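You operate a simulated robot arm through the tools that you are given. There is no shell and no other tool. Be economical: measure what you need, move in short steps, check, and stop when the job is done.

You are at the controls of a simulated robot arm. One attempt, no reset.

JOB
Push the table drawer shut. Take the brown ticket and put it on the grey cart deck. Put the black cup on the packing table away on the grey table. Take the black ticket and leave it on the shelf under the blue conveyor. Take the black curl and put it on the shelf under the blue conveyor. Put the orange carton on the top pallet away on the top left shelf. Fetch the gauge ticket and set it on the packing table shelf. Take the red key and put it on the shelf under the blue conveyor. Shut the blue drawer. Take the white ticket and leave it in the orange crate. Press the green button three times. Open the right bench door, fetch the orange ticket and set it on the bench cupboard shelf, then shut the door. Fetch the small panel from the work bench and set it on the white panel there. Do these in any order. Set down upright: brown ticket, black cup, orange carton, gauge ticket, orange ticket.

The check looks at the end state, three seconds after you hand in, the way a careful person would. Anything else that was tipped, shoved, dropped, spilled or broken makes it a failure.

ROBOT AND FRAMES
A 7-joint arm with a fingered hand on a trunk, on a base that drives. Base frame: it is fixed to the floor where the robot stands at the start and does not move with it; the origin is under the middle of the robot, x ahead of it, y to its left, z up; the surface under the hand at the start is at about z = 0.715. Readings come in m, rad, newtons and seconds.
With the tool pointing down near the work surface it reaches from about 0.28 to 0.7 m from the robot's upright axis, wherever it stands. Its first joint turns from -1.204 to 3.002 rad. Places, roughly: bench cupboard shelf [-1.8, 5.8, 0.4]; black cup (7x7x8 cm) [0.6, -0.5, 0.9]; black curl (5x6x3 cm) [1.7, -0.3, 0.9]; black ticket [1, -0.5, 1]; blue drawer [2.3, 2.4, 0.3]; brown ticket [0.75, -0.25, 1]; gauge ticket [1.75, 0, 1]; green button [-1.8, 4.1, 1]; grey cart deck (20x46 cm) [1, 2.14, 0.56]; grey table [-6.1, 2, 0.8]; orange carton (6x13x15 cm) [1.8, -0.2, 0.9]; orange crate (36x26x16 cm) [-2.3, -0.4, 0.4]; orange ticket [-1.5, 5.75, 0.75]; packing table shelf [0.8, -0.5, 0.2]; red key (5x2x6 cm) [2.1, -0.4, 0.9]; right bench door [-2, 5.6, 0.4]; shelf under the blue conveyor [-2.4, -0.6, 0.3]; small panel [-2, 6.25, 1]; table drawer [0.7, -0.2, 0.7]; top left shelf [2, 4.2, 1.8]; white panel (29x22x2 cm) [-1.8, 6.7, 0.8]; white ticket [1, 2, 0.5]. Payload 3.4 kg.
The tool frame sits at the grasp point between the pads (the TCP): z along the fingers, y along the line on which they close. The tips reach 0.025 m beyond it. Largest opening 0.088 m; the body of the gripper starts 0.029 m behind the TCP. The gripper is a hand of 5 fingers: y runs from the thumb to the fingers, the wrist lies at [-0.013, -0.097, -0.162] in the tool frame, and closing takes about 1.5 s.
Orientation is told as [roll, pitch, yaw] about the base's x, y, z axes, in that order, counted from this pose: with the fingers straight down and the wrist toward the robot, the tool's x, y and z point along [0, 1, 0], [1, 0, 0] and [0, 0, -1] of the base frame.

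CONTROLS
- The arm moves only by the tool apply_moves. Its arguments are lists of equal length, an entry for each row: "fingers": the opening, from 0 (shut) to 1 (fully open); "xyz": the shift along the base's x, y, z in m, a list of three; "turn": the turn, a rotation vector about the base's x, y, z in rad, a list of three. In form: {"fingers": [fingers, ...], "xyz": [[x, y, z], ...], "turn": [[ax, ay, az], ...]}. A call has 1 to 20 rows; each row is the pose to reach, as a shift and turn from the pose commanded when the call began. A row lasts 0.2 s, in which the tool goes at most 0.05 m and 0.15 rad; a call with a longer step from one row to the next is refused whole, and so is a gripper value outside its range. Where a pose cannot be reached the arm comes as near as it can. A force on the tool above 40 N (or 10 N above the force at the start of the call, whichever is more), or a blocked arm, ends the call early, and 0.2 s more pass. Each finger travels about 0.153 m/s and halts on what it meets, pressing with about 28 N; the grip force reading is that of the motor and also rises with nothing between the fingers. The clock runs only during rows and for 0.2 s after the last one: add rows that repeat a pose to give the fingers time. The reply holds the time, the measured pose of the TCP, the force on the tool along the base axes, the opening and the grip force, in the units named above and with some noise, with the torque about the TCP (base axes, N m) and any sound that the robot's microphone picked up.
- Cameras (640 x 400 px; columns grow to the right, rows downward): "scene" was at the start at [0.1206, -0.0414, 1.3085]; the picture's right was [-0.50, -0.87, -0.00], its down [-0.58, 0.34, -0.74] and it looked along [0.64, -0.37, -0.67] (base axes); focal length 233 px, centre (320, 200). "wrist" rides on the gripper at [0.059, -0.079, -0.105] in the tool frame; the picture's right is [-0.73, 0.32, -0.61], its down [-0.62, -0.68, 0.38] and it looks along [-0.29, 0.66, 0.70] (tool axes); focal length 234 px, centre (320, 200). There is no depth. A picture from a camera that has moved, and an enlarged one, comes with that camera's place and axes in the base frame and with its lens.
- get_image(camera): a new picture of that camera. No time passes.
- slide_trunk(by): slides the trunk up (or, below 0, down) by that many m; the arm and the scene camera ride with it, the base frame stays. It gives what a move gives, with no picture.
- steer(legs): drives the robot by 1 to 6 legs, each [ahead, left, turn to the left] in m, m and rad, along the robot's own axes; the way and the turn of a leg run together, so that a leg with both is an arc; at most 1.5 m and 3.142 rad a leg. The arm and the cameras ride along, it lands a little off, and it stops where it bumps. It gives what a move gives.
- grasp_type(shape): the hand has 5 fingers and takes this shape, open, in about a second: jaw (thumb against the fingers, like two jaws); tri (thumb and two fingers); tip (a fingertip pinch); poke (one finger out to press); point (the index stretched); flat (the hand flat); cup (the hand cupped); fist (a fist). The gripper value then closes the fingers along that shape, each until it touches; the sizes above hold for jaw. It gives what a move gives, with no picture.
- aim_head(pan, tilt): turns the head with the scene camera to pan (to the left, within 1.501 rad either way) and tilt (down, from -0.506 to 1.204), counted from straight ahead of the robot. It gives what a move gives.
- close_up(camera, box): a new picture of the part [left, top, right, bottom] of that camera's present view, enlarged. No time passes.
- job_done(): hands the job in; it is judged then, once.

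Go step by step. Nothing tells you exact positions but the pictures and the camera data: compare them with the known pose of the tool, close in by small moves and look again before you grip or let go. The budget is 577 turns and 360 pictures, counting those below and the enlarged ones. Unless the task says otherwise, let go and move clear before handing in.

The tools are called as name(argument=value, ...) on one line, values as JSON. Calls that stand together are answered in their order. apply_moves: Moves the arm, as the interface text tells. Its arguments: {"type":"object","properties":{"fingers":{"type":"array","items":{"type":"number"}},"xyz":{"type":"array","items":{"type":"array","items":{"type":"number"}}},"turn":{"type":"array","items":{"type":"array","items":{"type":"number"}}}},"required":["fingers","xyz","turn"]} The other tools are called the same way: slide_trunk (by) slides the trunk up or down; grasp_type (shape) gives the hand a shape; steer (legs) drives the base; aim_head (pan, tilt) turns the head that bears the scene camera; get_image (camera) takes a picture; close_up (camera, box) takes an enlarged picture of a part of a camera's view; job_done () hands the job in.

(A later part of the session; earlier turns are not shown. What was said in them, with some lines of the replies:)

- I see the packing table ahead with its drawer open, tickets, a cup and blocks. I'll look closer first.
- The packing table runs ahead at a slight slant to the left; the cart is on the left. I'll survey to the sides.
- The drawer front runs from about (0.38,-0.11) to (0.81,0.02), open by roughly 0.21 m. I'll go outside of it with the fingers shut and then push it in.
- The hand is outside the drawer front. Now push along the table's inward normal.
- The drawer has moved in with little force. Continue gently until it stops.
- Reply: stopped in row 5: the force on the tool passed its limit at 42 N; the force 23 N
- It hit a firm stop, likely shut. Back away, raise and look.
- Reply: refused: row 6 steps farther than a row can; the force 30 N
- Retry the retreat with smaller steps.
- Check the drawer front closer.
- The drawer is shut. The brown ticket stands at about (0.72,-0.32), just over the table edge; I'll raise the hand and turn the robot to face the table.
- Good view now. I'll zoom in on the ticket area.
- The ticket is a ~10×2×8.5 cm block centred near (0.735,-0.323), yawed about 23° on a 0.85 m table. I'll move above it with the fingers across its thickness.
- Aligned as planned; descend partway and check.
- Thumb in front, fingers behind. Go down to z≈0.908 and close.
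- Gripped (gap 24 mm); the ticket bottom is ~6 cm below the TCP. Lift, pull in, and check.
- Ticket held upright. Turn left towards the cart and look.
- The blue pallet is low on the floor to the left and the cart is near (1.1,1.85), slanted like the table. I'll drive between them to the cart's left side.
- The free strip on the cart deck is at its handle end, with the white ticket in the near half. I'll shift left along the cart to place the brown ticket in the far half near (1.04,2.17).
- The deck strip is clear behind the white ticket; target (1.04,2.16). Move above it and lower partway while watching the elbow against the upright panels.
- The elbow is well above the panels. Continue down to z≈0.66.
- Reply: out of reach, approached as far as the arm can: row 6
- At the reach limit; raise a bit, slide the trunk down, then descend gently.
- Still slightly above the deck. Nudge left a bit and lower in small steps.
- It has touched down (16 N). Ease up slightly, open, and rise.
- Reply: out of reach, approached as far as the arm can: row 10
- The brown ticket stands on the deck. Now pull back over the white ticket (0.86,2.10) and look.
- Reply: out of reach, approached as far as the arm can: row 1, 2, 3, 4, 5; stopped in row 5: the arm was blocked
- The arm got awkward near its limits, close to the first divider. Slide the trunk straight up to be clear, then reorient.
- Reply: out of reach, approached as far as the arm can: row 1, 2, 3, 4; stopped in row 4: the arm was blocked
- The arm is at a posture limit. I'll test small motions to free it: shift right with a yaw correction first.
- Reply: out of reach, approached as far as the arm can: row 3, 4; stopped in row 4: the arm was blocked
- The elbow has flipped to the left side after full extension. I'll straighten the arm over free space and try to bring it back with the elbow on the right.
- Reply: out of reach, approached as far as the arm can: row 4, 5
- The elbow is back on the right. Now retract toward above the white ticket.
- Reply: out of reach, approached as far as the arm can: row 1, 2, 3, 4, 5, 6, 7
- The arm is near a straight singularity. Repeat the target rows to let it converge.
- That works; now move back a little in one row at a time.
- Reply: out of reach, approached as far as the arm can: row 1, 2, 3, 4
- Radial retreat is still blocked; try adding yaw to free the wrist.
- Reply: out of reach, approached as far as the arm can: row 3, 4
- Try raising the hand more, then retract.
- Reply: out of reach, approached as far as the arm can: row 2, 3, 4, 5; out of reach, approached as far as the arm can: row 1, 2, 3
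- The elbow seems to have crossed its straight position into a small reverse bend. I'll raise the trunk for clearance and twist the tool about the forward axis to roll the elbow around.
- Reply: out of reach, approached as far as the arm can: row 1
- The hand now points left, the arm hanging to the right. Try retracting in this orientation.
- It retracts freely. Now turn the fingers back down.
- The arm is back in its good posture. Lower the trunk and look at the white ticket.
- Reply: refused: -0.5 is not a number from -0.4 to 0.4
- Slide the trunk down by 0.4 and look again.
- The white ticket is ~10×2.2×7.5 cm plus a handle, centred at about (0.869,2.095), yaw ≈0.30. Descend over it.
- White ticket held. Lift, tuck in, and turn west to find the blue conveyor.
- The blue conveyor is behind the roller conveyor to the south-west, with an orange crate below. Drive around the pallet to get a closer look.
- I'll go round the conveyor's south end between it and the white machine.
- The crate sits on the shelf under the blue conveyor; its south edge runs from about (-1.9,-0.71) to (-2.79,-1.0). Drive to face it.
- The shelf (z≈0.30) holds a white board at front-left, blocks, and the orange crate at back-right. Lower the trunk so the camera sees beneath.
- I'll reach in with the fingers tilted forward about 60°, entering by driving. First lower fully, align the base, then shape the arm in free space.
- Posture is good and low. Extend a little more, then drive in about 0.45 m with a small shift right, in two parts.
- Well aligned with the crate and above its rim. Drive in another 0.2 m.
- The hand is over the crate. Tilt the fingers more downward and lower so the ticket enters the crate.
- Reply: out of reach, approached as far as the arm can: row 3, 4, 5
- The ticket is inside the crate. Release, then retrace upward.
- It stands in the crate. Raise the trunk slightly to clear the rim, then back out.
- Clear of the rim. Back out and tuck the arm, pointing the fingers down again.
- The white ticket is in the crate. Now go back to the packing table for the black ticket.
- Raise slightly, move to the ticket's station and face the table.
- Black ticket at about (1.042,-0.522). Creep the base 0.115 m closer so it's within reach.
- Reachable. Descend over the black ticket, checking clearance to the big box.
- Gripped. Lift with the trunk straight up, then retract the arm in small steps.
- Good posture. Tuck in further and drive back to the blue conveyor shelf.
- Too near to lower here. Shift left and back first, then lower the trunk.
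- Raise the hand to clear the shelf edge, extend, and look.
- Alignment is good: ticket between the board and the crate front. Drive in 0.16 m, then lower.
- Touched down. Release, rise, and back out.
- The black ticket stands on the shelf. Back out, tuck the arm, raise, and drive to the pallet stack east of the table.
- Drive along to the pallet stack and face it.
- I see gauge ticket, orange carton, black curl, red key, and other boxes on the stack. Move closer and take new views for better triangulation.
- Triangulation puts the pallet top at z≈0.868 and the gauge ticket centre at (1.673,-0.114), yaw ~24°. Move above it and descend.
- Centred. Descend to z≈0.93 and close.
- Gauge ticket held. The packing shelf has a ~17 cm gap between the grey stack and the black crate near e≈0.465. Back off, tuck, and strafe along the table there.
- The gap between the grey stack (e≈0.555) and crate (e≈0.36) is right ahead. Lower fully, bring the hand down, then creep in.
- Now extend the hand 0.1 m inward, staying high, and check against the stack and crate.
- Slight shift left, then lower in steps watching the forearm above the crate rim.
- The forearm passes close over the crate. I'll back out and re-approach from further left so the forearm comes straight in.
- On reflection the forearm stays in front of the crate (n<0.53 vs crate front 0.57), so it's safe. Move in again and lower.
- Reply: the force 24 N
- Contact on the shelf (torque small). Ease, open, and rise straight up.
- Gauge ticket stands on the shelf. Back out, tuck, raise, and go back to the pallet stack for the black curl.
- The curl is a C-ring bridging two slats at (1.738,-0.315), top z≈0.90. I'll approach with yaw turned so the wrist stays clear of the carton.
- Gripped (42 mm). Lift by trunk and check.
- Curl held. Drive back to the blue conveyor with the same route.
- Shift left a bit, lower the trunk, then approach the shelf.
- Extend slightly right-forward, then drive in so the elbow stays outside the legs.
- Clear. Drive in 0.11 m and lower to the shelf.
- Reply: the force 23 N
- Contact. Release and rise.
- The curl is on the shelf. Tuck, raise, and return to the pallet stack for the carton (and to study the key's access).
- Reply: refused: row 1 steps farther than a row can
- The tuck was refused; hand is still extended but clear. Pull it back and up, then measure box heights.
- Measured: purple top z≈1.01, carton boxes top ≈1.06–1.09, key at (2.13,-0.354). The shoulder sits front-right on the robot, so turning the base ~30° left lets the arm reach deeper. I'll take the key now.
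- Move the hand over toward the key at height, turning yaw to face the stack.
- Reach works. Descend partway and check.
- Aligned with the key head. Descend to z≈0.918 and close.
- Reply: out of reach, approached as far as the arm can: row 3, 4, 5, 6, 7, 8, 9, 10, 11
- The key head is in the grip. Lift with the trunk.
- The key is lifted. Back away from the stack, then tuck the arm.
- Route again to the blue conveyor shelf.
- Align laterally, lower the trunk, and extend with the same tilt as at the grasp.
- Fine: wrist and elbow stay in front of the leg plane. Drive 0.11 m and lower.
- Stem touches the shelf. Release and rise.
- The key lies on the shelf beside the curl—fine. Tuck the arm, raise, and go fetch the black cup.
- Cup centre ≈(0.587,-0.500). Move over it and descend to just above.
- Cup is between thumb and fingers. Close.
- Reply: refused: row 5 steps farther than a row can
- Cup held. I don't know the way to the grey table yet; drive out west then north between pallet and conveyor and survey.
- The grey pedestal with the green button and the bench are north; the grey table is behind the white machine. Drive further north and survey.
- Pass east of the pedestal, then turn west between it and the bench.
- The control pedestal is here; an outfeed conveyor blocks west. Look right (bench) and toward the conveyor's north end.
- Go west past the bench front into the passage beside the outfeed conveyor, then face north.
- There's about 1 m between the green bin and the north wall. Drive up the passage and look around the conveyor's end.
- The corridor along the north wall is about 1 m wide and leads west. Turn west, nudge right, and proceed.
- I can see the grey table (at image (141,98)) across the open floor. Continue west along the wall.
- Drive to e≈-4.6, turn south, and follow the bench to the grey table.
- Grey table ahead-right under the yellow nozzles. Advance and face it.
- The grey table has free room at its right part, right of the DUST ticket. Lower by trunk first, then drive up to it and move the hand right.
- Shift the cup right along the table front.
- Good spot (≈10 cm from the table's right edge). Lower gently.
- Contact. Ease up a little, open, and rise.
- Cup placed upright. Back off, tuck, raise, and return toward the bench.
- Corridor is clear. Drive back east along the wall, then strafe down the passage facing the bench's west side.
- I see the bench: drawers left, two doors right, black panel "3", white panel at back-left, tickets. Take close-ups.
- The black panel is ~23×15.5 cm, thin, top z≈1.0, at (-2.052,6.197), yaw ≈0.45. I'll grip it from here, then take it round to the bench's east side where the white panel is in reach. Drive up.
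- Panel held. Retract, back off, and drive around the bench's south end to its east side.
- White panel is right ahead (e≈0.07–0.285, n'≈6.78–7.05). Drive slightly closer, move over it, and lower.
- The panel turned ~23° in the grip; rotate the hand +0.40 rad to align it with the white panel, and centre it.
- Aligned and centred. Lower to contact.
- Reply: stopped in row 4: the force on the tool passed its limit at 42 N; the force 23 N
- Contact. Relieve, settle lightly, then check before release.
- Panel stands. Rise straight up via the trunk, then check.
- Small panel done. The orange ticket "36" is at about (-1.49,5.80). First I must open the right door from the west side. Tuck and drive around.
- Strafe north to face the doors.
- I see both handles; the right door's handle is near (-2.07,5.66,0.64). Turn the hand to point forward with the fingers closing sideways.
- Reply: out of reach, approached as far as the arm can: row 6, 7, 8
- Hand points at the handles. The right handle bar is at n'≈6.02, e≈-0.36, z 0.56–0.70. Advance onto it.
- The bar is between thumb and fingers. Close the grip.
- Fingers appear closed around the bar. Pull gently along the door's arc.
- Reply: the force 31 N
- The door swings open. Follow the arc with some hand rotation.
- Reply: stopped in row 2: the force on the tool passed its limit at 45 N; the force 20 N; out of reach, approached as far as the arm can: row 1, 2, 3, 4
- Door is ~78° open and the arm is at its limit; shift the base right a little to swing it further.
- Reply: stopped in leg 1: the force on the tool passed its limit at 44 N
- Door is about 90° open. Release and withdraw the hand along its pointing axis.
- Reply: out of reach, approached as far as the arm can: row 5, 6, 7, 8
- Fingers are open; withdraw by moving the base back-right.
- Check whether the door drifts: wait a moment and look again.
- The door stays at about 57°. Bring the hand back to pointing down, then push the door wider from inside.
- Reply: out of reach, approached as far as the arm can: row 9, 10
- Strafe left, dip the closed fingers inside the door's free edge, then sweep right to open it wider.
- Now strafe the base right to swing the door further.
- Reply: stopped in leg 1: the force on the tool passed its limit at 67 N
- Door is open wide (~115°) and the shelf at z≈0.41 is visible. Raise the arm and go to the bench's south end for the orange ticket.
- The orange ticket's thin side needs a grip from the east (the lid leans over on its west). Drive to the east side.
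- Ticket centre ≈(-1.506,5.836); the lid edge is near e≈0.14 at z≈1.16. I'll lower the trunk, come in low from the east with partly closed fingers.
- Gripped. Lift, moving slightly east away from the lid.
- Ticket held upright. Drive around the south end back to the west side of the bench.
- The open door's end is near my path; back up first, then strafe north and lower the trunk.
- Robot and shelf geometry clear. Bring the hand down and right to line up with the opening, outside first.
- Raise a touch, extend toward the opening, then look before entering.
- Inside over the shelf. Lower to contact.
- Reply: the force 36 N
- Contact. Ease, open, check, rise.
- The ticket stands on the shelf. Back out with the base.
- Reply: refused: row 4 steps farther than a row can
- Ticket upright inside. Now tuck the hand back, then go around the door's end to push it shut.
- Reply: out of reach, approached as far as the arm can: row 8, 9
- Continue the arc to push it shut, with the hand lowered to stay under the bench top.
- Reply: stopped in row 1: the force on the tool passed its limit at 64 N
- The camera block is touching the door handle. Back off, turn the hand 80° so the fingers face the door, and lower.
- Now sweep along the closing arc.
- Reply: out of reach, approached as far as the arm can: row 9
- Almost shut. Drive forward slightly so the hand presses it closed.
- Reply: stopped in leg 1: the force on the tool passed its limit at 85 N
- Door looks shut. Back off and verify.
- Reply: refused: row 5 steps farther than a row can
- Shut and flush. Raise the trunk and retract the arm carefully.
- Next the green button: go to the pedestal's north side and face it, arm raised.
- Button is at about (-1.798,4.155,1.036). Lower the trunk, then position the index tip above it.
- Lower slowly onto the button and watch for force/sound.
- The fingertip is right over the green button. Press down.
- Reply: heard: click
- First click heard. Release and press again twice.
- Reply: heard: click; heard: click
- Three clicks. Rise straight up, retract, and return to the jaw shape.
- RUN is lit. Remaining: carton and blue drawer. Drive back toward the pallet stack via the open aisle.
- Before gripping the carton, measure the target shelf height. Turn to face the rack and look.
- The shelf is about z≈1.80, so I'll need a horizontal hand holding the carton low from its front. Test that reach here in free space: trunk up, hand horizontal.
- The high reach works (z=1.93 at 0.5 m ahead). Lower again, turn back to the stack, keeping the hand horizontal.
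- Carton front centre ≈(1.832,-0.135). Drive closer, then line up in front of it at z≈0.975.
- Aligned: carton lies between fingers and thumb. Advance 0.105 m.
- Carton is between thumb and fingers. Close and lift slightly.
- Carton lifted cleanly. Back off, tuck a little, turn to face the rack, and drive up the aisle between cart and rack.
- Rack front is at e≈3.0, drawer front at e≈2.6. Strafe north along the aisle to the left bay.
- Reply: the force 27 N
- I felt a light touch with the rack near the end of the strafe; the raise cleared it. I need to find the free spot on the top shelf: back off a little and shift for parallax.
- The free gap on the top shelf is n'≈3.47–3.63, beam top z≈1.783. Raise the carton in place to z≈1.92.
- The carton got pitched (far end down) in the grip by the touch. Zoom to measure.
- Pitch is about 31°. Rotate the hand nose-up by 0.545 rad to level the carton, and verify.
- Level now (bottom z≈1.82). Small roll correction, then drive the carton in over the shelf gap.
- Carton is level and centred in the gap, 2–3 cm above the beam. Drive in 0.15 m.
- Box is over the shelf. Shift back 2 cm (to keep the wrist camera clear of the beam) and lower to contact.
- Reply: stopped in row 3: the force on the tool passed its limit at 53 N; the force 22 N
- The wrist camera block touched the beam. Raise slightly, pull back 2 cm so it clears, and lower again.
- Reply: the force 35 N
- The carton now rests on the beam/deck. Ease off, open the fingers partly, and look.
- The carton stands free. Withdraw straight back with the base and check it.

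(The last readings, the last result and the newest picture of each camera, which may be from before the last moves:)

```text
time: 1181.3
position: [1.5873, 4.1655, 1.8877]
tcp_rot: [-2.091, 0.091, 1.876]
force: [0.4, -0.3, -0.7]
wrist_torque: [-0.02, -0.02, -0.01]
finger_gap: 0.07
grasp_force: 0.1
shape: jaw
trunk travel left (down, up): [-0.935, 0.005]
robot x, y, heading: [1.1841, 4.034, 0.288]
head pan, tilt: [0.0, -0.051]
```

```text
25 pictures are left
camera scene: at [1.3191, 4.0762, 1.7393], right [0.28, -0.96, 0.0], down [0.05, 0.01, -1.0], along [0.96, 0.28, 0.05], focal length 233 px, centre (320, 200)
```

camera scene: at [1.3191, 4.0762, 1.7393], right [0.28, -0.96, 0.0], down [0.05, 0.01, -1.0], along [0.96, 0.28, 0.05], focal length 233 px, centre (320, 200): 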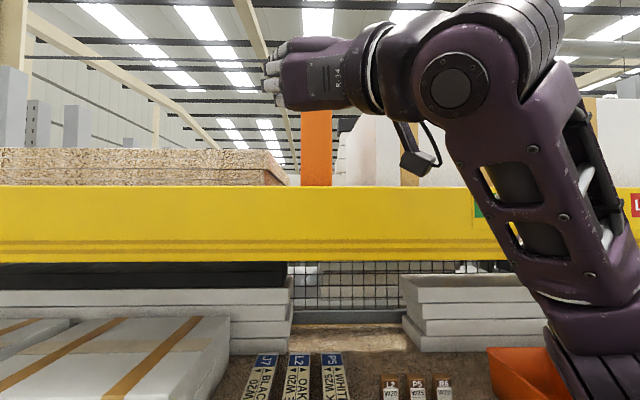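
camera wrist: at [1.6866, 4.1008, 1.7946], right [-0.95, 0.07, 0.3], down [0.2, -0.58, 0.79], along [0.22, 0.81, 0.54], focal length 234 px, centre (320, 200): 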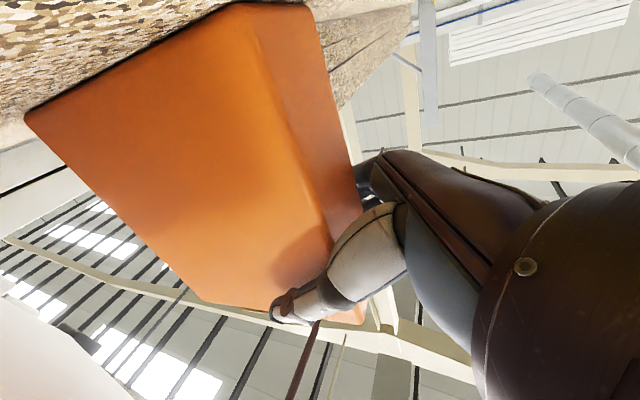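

The carton stands upright near the shelf's front. Nudge it ~3 cm deeper, pushing low with closed fingers.

apply_moves(fingers=[0.4, 0, 0, 0, 0, 0], xyz=[[0, 0, 0], [0, 0, -0.015], [0, 0, -0.03], [0, 0, -0.045], [0, 0, -0.05], [0, 0, -0.05]], turn=[[0, 0, 0], [0, 0, 0], [0, 0, 0], [0, 0, 0], [0, 0, 0], [0, 0, 0]])

steer(legs=[[0.155, 0, 0]])

get_image(camera="scene")

```text
time: 1182.7
position: [1.5845, 4.1639, 1.8401]
tcp_rot: [-2.094, 0.093, 1.877]
force: [0.5, -0.1, 1.2]
wrist_torque: [0.0, -0.02, 0.01]
finger_gap: 0.0
grasp_force: 28.1
shape: jaw
trunk travel left (down, up): [-0.935, 0.005]
robot x, y, heading: [1.1814, 4.0343, 0.29]
head pan, tilt: [0.0, -0.051]
```

```text
time: 1184.1
position: [1.7256, 4.2064, 1.839]
tcp_rot: [-2.088, 0.09, 1.88]
force: [-0.1, -0.2, -0.6]
wrist_torque: [-0.03, -0.01, -0.03]
finger_gap: 0.0001
grasp_force: 27.9
shape: jaw
trunk travel left (down, up): [-0.935, 0.005]
robot x, y, heading: [1.326, 4.0798, 0.288]
head pan, tilt: [0.0, -0.051]
stopped in leg 1: the force on the tool passed its limit at 52 N (the readings are from after the stop); the commanded pose is now the measured one
```

```text
24 pictures are left
camera scene: at [1.4601, 4.1171, 1.7396], right [0.28, -0.96, 0.0], down [0.05, 0.01, -1.0], along [0.96, 0.28, 0.05], focal length 233 px, centre (320, 200)
```

scene: 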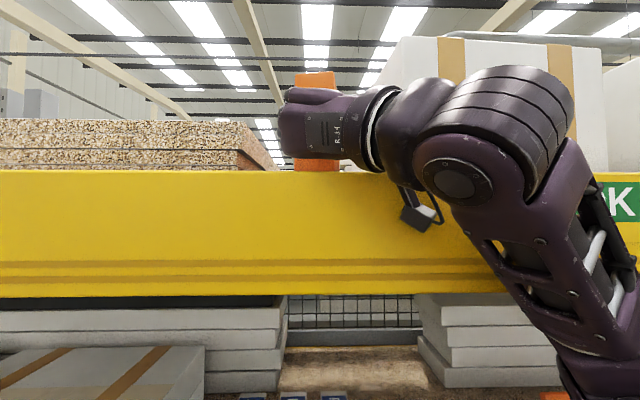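

Stopped (camera block met the beam). Back off and verify the carton.

steer(legs=[[-0.3, 0, 0]])

apply_moves(fingers=[0, 0, 0, 0, 0, 0, 0, 0, 0, 0], xyz=[[0, 0, -0.04], [0, 0, -0.08], [0, 0, -0.12], [0, 0, -0.16], [0, 0, -0.2], [0, 0, -0.24], [0, 0, -0.28], [0, 0, -0.32], [0, 0, -0.36], [0, 0, -0.4]], turn=[[-0.04, 0.13, 0], [-0.08, 0.26, 0], [-0.12, 0.39, 0], [-0.159, 0.52, 0], [-0.159, 0.52, 0], [-0.159, 0.52, 0], [-0.159, 0.52, 0], [-0.159, 0.52, 0], [-0.159, 0.52, 0], [-0.159, 0.52, 0]])

get_image(camera="scene")

```text
time: 1186.2
position: [1.4367, 4.1214, 1.8386]
tcp_rot: [-2.087, 0.089, 1.882]
force: [0.8, -0.1, -0.3]
wrist_torque: [-0.01, 0.05, -0.03]
finger_gap: 0.0
grasp_force: 28.4
shape: jaw
trunk travel left (down, up): [-0.935, 0.005]
robot x, y, heading: [1.0373, 3.9902, 0.287]
head pan, tilt: [0.0, -0.051]
```

```text
time: 1188.4
position: [1.4593, 4.1357, 1.4419]
tcp_rot: [-1.543, 0.071, 1.929]
force: [0.5, -0.3, -0.8]
wrist_torque: [0.03, -0.01, 0.01]
finger_gap: 0.0
grasp_force: 27.8
shape: jaw
out of reach, approached as far as the arm can: row 8, 9, 10
trunk travel left (down, up): [-0.935, 0.005]
robot x, y, heading: [1.0379, 3.9898, 0.286]
head pan, tilt: [0.0, -0.051]
```

```text
23 pictures are left
camera scene: at [1.1683, 4.0305, 1.7397], right [0.28, -0.96, 0.0], down [0.05, 0.02, -1.0], along [0.96, 0.28, 0.05], focal length 233 px, centre (320, 200)
```

scene: 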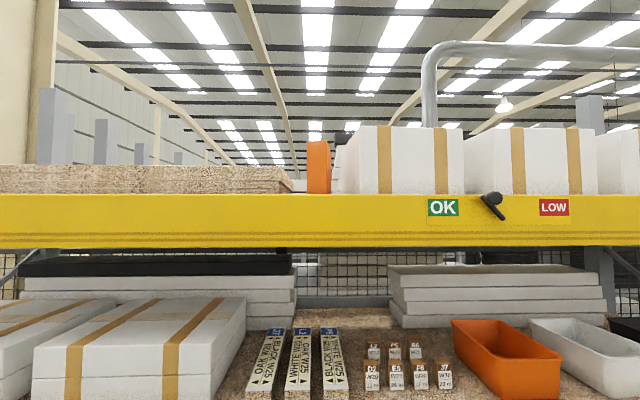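

The carton stands upright on the top shelf. Check the middle shelf front where I touched.

aim_head(pan=-0.2, tilt=0.55)

get_image(camera="scene")

```text
time: 1189.4
position: [1.461, 4.1386, 1.4434]
tcp_rot: [-1.544, 0.071, 1.927]
force: [-0.4, -0.7, -0.6]
wrist_torque: [-0.02, -0.02, -0.02]
finger_gap: 0.0
grasp_force: 27.8
shape: jaw
trunk travel left (down, up): [-0.935, 0.005]
robot x, y, heading: [1.0371, 3.9922, 0.285]
head pan, tilt: [-0.201, 0.55]
```

```text
22 pictures are left
camera scene: at [1.1725, 4.0144, 1.6845], right [0.09, -1.0, 0.0], down [-0.52, -0.04, -0.85], along [0.85, 0.07, -0.52], focal length 233 px, centre (320, 200)
```

scene: 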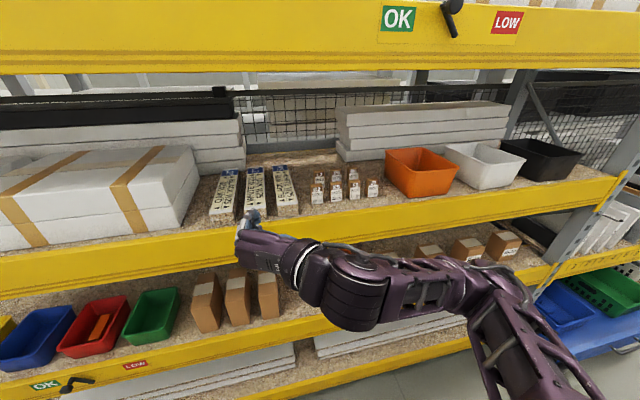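

Everything there is in order (it was just the beam). Last task: shut the blue drawer. Turn the hand back to pointing down.

apply_moves(fingers=[0, 0, 0, 0, 0, 0, 0, 0, 0, 0, 0, 0, 0, 0, 0], xyz=[[-0.01, 0, 0], [-0.02, 0, 0], [-0.03, 0, 0], [-0.04, -0.01, 0], [-0.05, -0.01, 0], [-0.06, -0.01, 0], [-0.07, -0.02, 0], [-0.08, -0.02, 0], [-0.08, -0.02, 0], [-0.08, -0.02, 0], [-0.08, -0.02, 0], [-0.08, -0.02, 0], [-0.08, -0.02, 0], [-0.08, -0.02, 0], [-0.08, -0.02, 0]], turn=[[0.0546, 0.1001, -0.0806], [0.1092, 0.2001, -0.1612], [0.1638, 0.3002, -0.2418], [0.2184, 0.4003, -0.3224], [0.273, 0.5003, -0.403], [0.3276, 0.6004, -0.4836], [0.3822, 0.7005, -0.5642], [0.4367, 0.8005, -0.6448], [0.4913, 0.9006, -0.7254], [0.5459, 1.0007, -0.806], [0.6005, 1.1007, -0.8866], [0.6551, 1.2008, -0.9672], [0.7097, 1.3009, -1.0478], [0.7643, 1.4009, -1.1284], [0.8189, 1.501, -1.209]])

steer(legs=[[0.06, 0, 0], [0, -1.25, 0]])

aim_head(pan=-0.3, tilt=0.8)

get_image(camera="scene")

```text
time: 1192.6
position: [1.3791, 4.118, 1.4413]
tcp_rot: [0.026, -0.068, 0.356]
force: [0.1, 0.9, 0.2]
wrist_torque: [0.01, 0.03, 0.01]
finger_gap: 0.0
grasp_force: 27.5
shape: jaw
out of reach, approached as far as the arm can: row 1, 2, 3, 4, 5, 6, 7, 8, 9
trunk travel left (down, up): [-0.935, 0.005]
robot x, y, heading: [1.0359, 3.9921, 0.284]
head pan, tilt: [-0.201, 0.55]
```

```text
time: 1199.5
position: [1.7926, 2.9291, 1.4404]
tcp_rot: [0.022, -0.071, 0.361]
force: [-0.9, -0.4, 0.0]
wrist_torque: [0.01, 0.05, 0.02]
finger_gap: 0.0001
grasp_force: 28.4
shape: jaw
trunk travel left (down, up): [-0.935, 0.005]
robot x, y, heading: [1.4475, 2.8005, 0.289]
head pan, tilt: [-0.201, 0.55]
```

```text
time: 1200.3
position: [1.7908, 2.9291, 1.4415]
tcp_rot: [0.021, -0.07, 0.361]
force: [0.4, 0.6, 0.6]
wrist_torque: [0.02, 0.01, 0.01]
finger_gap: 0.0
grasp_force: 27.7
shape: jaw
trunk travel left (down, up): [-0.935, 0.005]
robot x, y, heading: [1.4549, 2.8006, 0.291]
head pan, tilt: [-0.3, 0.799]
```

```text
21 pictures are left
camera scene: at [1.5773, 2.8146, 1.6631], right [-0.01, -1.0, 0.0], down [-0.72, 0.01, -0.7], along [0.7, -0.01, -0.72], focal length 233 px, centre (320, 200)
```

scene: 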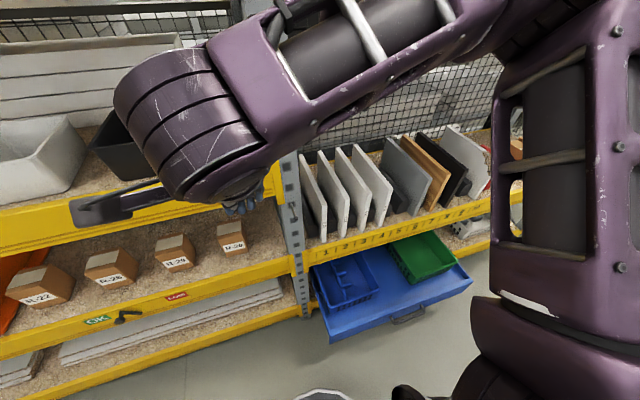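

Drawer front at e≈2.62, centre n'≈1.67. Lower the trunk here beside it, then slide over in front of it.

slide_trunk(by=-0.4)

slide_trunk(by=-0.4)

slide_trunk(by=-0.12)

apply_moves(fingers=[0, 0, 0, 0], xyz=[[-0.02, -0.006, -0.04], [-0.04, -0.012, -0.08], [-0.05, -0.015, -0.12], [-0.055, -0.016, -0.16]], turn=[[0, 0, -0.03], [0, 0.03, -0.07], [0, 0.07, -0.07], [0, 0.07, -0.07]])

get_image(camera="scene")

```text
time: 1204.1
position: [1.7913, 2.9278, 1.0415]
tcp_rot: [0.023, -0.07, 0.358]
force: [-0.2, 0.5, 0.5]
wrist_torque: [-0.01, 0.03, -0.03]
finger_gap: 0.0
grasp_force: 27.8
shape: jaw
trunk travel left (down, up): [-0.535, 0.405]
robot x, y, heading: [1.4492, 2.802, 0.289]
head pan, tilt: [-0.3, 0.799]
```

```text
time: 1208.0
position: [1.791, 2.9277, 0.6423]
tcp_rot: [0.024, -0.07, 0.361]
force: [0.0, -0.3, 0.7]
wrist_torque: [0.04, 0.03, 0.01]
finger_gap: 0.0003
grasp_force: 27.8
shape: jaw
trunk travel left (down, up): [-0.135, 0.805]
robot x, y, heading: [1.4532, 2.8043, 0.286]
head pan, tilt: [-0.3, 0.799]
```

```text
time: 1209.5
position: [1.7911, 2.928, 0.5217]
tcp_rot: [0.022, -0.069, 0.36]
force: [-0.3, 0.7, 0.4]
wrist_torque: [0.04, -0.03, 0.0]
finger_gap: 0.0
grasp_force: 28.5
shape: jaw
trunk travel left (down, up): [-0.015, 0.925]
robot x, y, heading: [1.4498, 2.8012, 0.288]
head pan, tilt: [-0.3, 0.799]
```

```text
time: 1210.5
position: [1.7423, 2.9281, 0.3596]
tcp_rot: [0.045, -0.001, 0.289]
force: [-1.0, 0.0, 0.1]
wrist_torque: [0.01, 0.0, 0.01]
finger_gap: 0.0
grasp_force: 27.9
shape: jaw
out of reach, approached as far as the arm can: row 3, 4
trunk travel left (down, up): [-0.015, 0.925]
robot x, y, heading: [1.4517, 2.8, 0.287]
head pan, tilt: [-0.3, 0.799]
```

```text
20 pictures are left
camera scene: at [1.5771, 2.8148, 0.7431], right [-0.01, -1.0, 0.0], down [-0.72, 0.01, -0.7], along [0.7, -0.01, -0.72], focal length 233 px, centre (320, 200)
```

scene: 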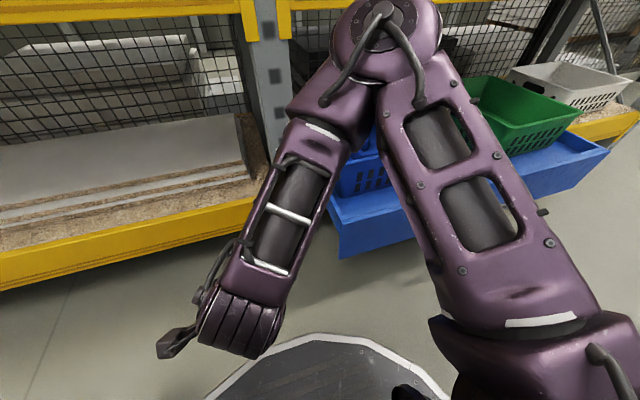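

The arm is folded awkwardly. Back the base up, unfold the hand ahead, then reach right in front of the drawer.

steer(legs=[[-0.14, 0, 0]])

apply_moves(fingers=[0, 0, 0, 0, 0], xyz=[[0.035, 0.005, 0.02], [0.07, 0.01, 0.04], [0.105, 0.015, 0.05], [0.135, 0.02, 0.05], [0.155, 0.02, 0.04]], turn=[[0, 0, 0], [0, 0, 0], [0, 0, 0], [0, 0, 0], [0, 0, 0]])

get_image(camera="scene")

```text
time: 1211.8
position: [1.611, 2.8891, 0.3598]
tcp_rot: [0.043, -0.002, 0.284]
force: [-0.6, -0.1, -0.2]
wrist_torque: [0.0, 0.01, -0.03]
finger_gap: 0.0001
grasp_force: 28.2
shape: jaw
trunk travel left (down, up): [-0.015, 0.925]
robot x, y, heading: [1.3161, 2.7589, 0.285]
head pan, tilt: [-0.3, 0.799]
```

```text
time: 1213.0
position: [1.7645, 2.9077, 0.4006]
tcp_rot: [0.043, -0.003, 0.285]
force: [0.2, -0.8, 0.5]
wrist_torque: [0.01, -0.03, -0.01]
finger_gap: 0.0
grasp_force: 27.6
shape: jaw
trunk travel left (down, up): [-0.015, 0.925]
robot x, y, heading: [1.3205, 2.7633, 0.287]
head pan, tilt: [-0.3, 0.799]
```

```text
19 pictures are left
camera scene: at [1.4438, 2.775, 0.743], right [-0.02, -1.0, 0.0], down [-0.72, 0.01, -0.7], along [0.7, -0.01, -0.72], focal length 233 px, centre (320, 200)
```

scene: 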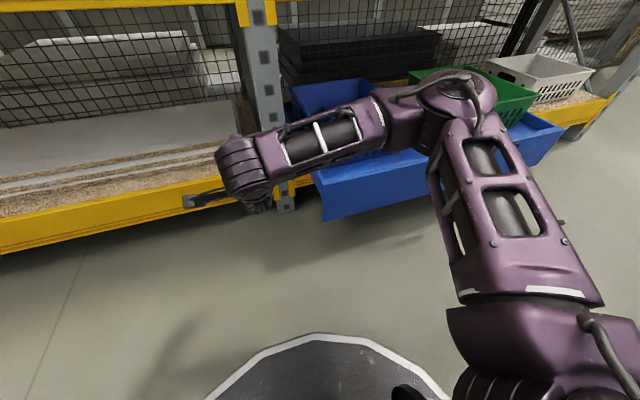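

apply_moves(fingers=[0, 0, 0, 0, 0, 0, 0, 0], xyz=[[0.01, -0.045, 0], [0.02, -0.09, 0], [0.03, -0.135, 0], [0.042, -0.18, 0], [0.055, -0.225, 0], [0.068, -0.27, -0.01], [0.082, -0.315, -0.02], [0.096, -0.36, -0.03]], turn=[[0, 0, 0], [0, 0, 0], [0, 0, 0], [0, 0, 0], [0, 0, 0], [0, 0, 0], [0, 0, 0], [0, 0, 0]])

aim_head(pan=-0.6, tilt=0.7)

get_image(camera="scene")

```text
time: 1214.8
position: [1.8605, 2.5487, 0.3688]
tcp_rot: [0.043, -0.003, 0.286]
force: [0.4, -0.5, 0.2]
wrist_torque: [0.0, -0.02, 0.01]
finger_gap: 0.0002
grasp_force: 28.0
shape: jaw
trunk travel left (down, up): [-0.015, 0.925]
robot x, y, heading: [1.3183, 2.7649, 0.283]
head pan, tilt: [-0.3, 0.799]
```

```text
time: 1215.6
position: [1.8605, 2.5486, 0.3703]
tcp_rot: [0.044, -0.002, 0.284]
force: [0.4, -1.1, 0.5]
wrist_torque: [0.02, -0.02, 0.03]
finger_gap: 0.0
grasp_force: 27.8
shape: jaw
trunk travel left (down, up): [-0.015, 0.925]
robot x, y, heading: [1.315, 2.7589, 0.285]
head pan, tilt: [-0.6, 0.7]
```

```text
18 pictures are left
camera scene: at [1.4439, 2.7499, 0.7512], right [-0.31, -0.95, 0.0], down [-0.61, 0.2, -0.76], along [0.73, -0.24, -0.64], focal length 233 px, centre (320, 200)
```

scene: 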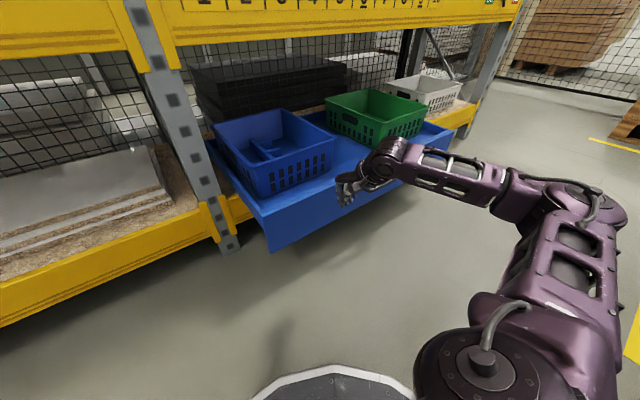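

The hand is in front of the drawer, but its front spans z≈0.18–0.35. Lower the hand to z≈0.28 and push by driving forward.

apply_moves(fingers=[0, 0, 0], xyz=[[0, 0, -0.04], [0, 0, -0.08], [0, 0, -0.095]], turn=[[0, 0, 0], [0, 0, 0], [0, 0, 0]])

steer(legs=[[0.2, 0, 0]])

get_image(camera="scene")

```text
time: 1216.4
position: [1.86, 2.5481, 0.2726]
tcp_rot: [0.042, -0.002, 0.286]
force: [0.7, 0.3, 0.0]
wrist_torque: [0.02, 0.01, 0.01]
finger_gap: 0.0
grasp_force: 28.2
shape: jaw
trunk travel left (down, up): [-0.015, 0.925]
robot x, y, heading: [1.3225, 2.7589, 0.283]
head pan, tilt: [-0.6, 0.7]
```

```text
time: 1218.0
position: [2.0543, 2.6031, 0.2731]
tcp_rot: [0.044, -0.001, 0.286]
force: [-0.2, 0.5, -0.4]
wrist_torque: [0.0, -0.03, 0.0]
finger_gap: 0.0
grasp_force: 27.6
shape: jaw
trunk travel left (down, up): [-0.015, 0.925]
robot x, y, heading: [1.5112, 2.819, 0.29]
head pan, tilt: [-0.6, 0.7]
```

```text
17 pictures are left
camera scene: at [1.6388, 2.8065, 0.7513], right [-0.31, -0.95, 0.0], down [-0.61, 0.2, -0.76], along [0.73, -0.24, -0.64], focal length 233 px, centre (320, 200)
```

scene: 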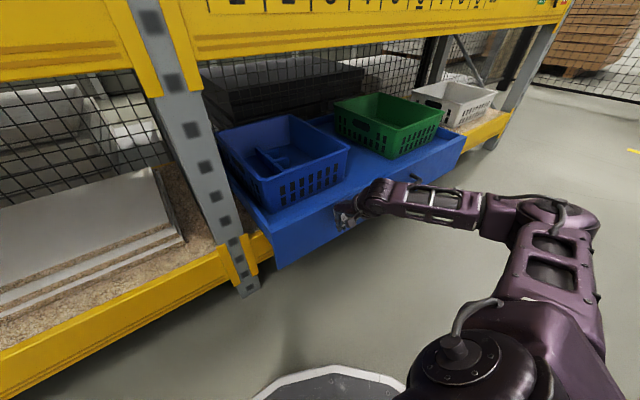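

The drawer is moving in. Continue.

steer(legs=[[0.2, 0, 0]])

get_image(camera="scene")

```text
time: 1219.1
position: [2.1269, 2.6233, 0.2686]
tcp_rot: [0.039, 0.029, 0.28]
force: [-4.6, -1.2, 1.1]
wrist_torque: [0.05, -0.32, -0.03]
finger_gap: 0.0
grasp_force: 28.4
shape: jaw
trunk travel left (down, up): [-0.015, 0.925]
robot x, y, heading: [1.5955, 2.8428, 0.283]
head pan, tilt: [-0.6, 0.7]
stopped in leg 1: the force on the tool passed its limit at 198 N (the readings are from after the stop); the commanded pose is now the measured one
```

```text
16 pictures are left
camera scene: at [1.7192, 2.8292, 0.751], right [-0.32, -0.95, 0.0], down [-0.61, 0.2, -0.77], along [0.73, -0.24, -0.64], focal length 233 px, centre (320, 200)
```

scene: 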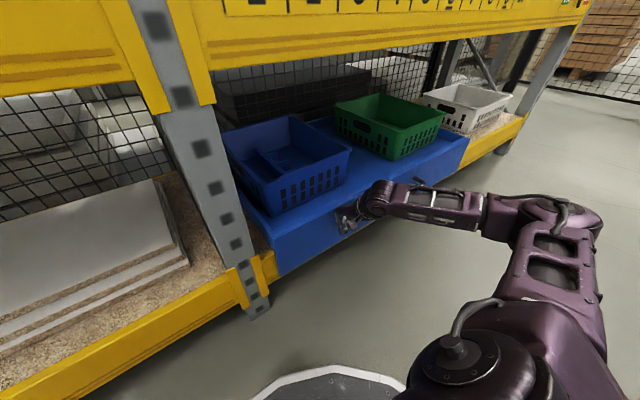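

A firm stop—likely shut. Back off and inspect.

steer(legs=[[-0.25, 0, 0]])

get_image(camera="scene")

```text
time: 1221.0
position: [1.8855, 2.5529, 0.2687]
tcp_rot: [0.038, 0.03, 0.283]
force: [-0.9, -0.6, -0.8]
wrist_torque: [0.0, 0.02, 0.01]
finger_gap: 0.0
grasp_force: 28.5
shape: jaw
trunk travel left (down, up): [-0.015, 0.925]
robot x, y, heading: [1.3499, 2.774, 0.28]
head pan, tilt: [-0.6, 0.7]
```

```text
15 pictures are left
camera scene: at [1.4784, 2.7599, 0.7512], right [-0.31, -0.95, 0.0], down [-0.61, 0.2, -0.76], along [0.73, -0.24, -0.64], focal length 233 px, centre (320, 200)
```

scene: 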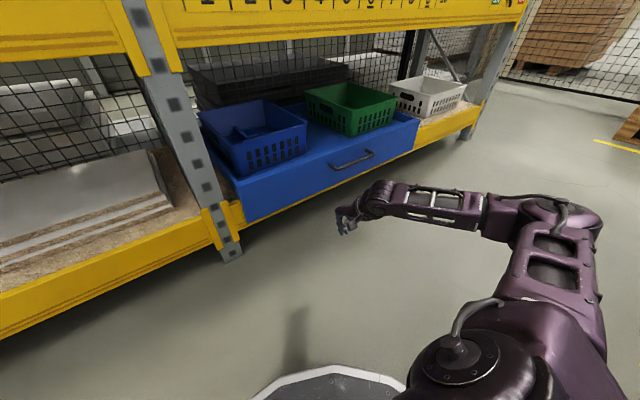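

close_up(camera="scene", box=[190, 90, 490, 260])

```text
2.13 times, centred on (340, 175) of scene
camera zoom: at [1.4784, 2.7599, 0.7512], right [-0.31, -0.95, 0.0], down [-0.61, 0.2, -0.76], along [0.73, -0.24, -0.64], focal length 497 px, centre (277, 253)
```

zoom: 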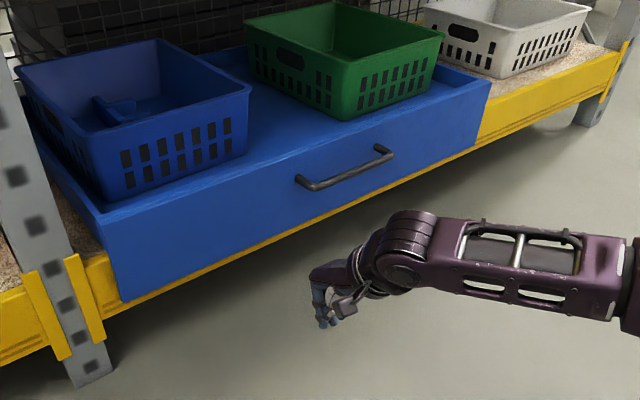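

The drawer is shut against the beam. Raise the arm clear and check the cart's brown ticket.

apply_moves(fingers=[0.5, 1, 1, 1], xyz=[[-0.03, 0.02, 0.03], [-0.05, 0.05, 0.06], [-0.06, 0.08, 0.09], [-0.06, 0.1, 0.13]], turn=[[0, 0, 0], [0, 0, 0], [0, 0, 0], [0, 0, 0]])

slide_trunk(by=0.4)

aim_head(pan=-1.45, tilt=0.6)

get_image(camera="scene")

```text
time: 1222.0
position: [1.8244, 2.6549, 0.3975]
tcp_rot: [0.036, 0.03, 0.284]
force: [0.4, 0.4, 0.5]
wrist_torque: [0.0, 0.02, 0.02]
finger_gap: 0.088
grasp_force: 0.0
shape: jaw
trunk travel left (down, up): [-0.015, 0.925]
robot x, y, heading: [1.3493, 2.7788, 0.279]
head pan, tilt: [-0.6, 0.7]
```

```text
time: 1225.8
position: [1.8255, 2.6538, 0.797]
tcp_rot: [0.038, 0.029, 0.283]
force: [0.6, 0.2, 0.5]
wrist_torque: [0.0, -0.01, -0.02]
finger_gap: 0.0876
grasp_force: 0.1
shape: jaw
trunk travel left (down, up): [-0.415, 0.525]
robot x, y, heading: [1.3492, 2.7738, 0.278]
head pan, tilt: [-0.6, 0.7]
```

```text
time: 1227.0
position: [1.8245, 2.6537, 0.7981]
tcp_rot: [0.037, 0.029, 0.282]
force: [-0.7, 0.0, -0.5]
wrist_torque: [0.01, 0.01, 0.0]
finger_gap: 0.0877
grasp_force: 0.1
shape: jaw
trunk travel left (down, up): [-0.415, 0.525]
robot x, y, heading: [1.3509, 2.773, 0.281]
head pan, tilt: [-1.45, 0.6]
```

```text
13 pictures are left
camera scene: at [1.4323, 2.7052, 1.1599], right [-0.92, -0.39, 0.0], down [-0.22, 0.52, -0.82], along [0.32, -0.76, -0.57], focal length 233 px, centre (320, 200)
```

scene: 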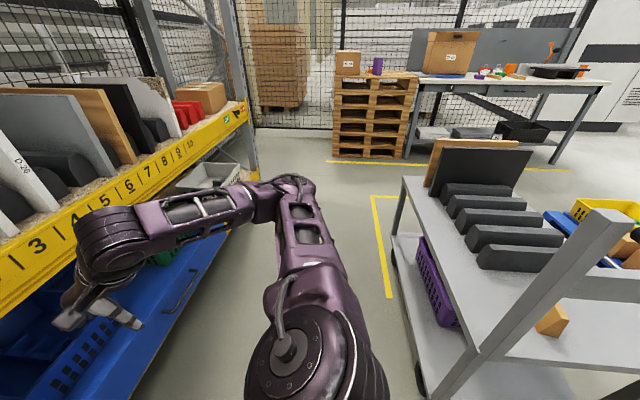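

Brown ticket still stands on the cart, the drawer is shut, and the hand is empty and clear. Handing in.

job_done()

```text
The job is handed in.
```

I worked through all thirteen tasks and handed the job in.

- **Red key:** it tipped over on release. It lies on the shelf under the blue conveyor, next to the black curl.
- **Orange carton:** on the way to the top left shelf it bumped a rack beam and tilted in the grip. I levelled it and it stands upright there. The middle shelf showed nothing displaced.
- **Blue drawer:** the push ended against a hard stop at about 198 N. I saw its front flush against the beam.
- **Other contacts:** the bench door and the top shelf beam also stopped the arm over its force limit. Nothing looked damaged.

Near the end I only re-checked the brown ticket, which was still standing on the cart deck. I did not look again at the other items once I had placed them.
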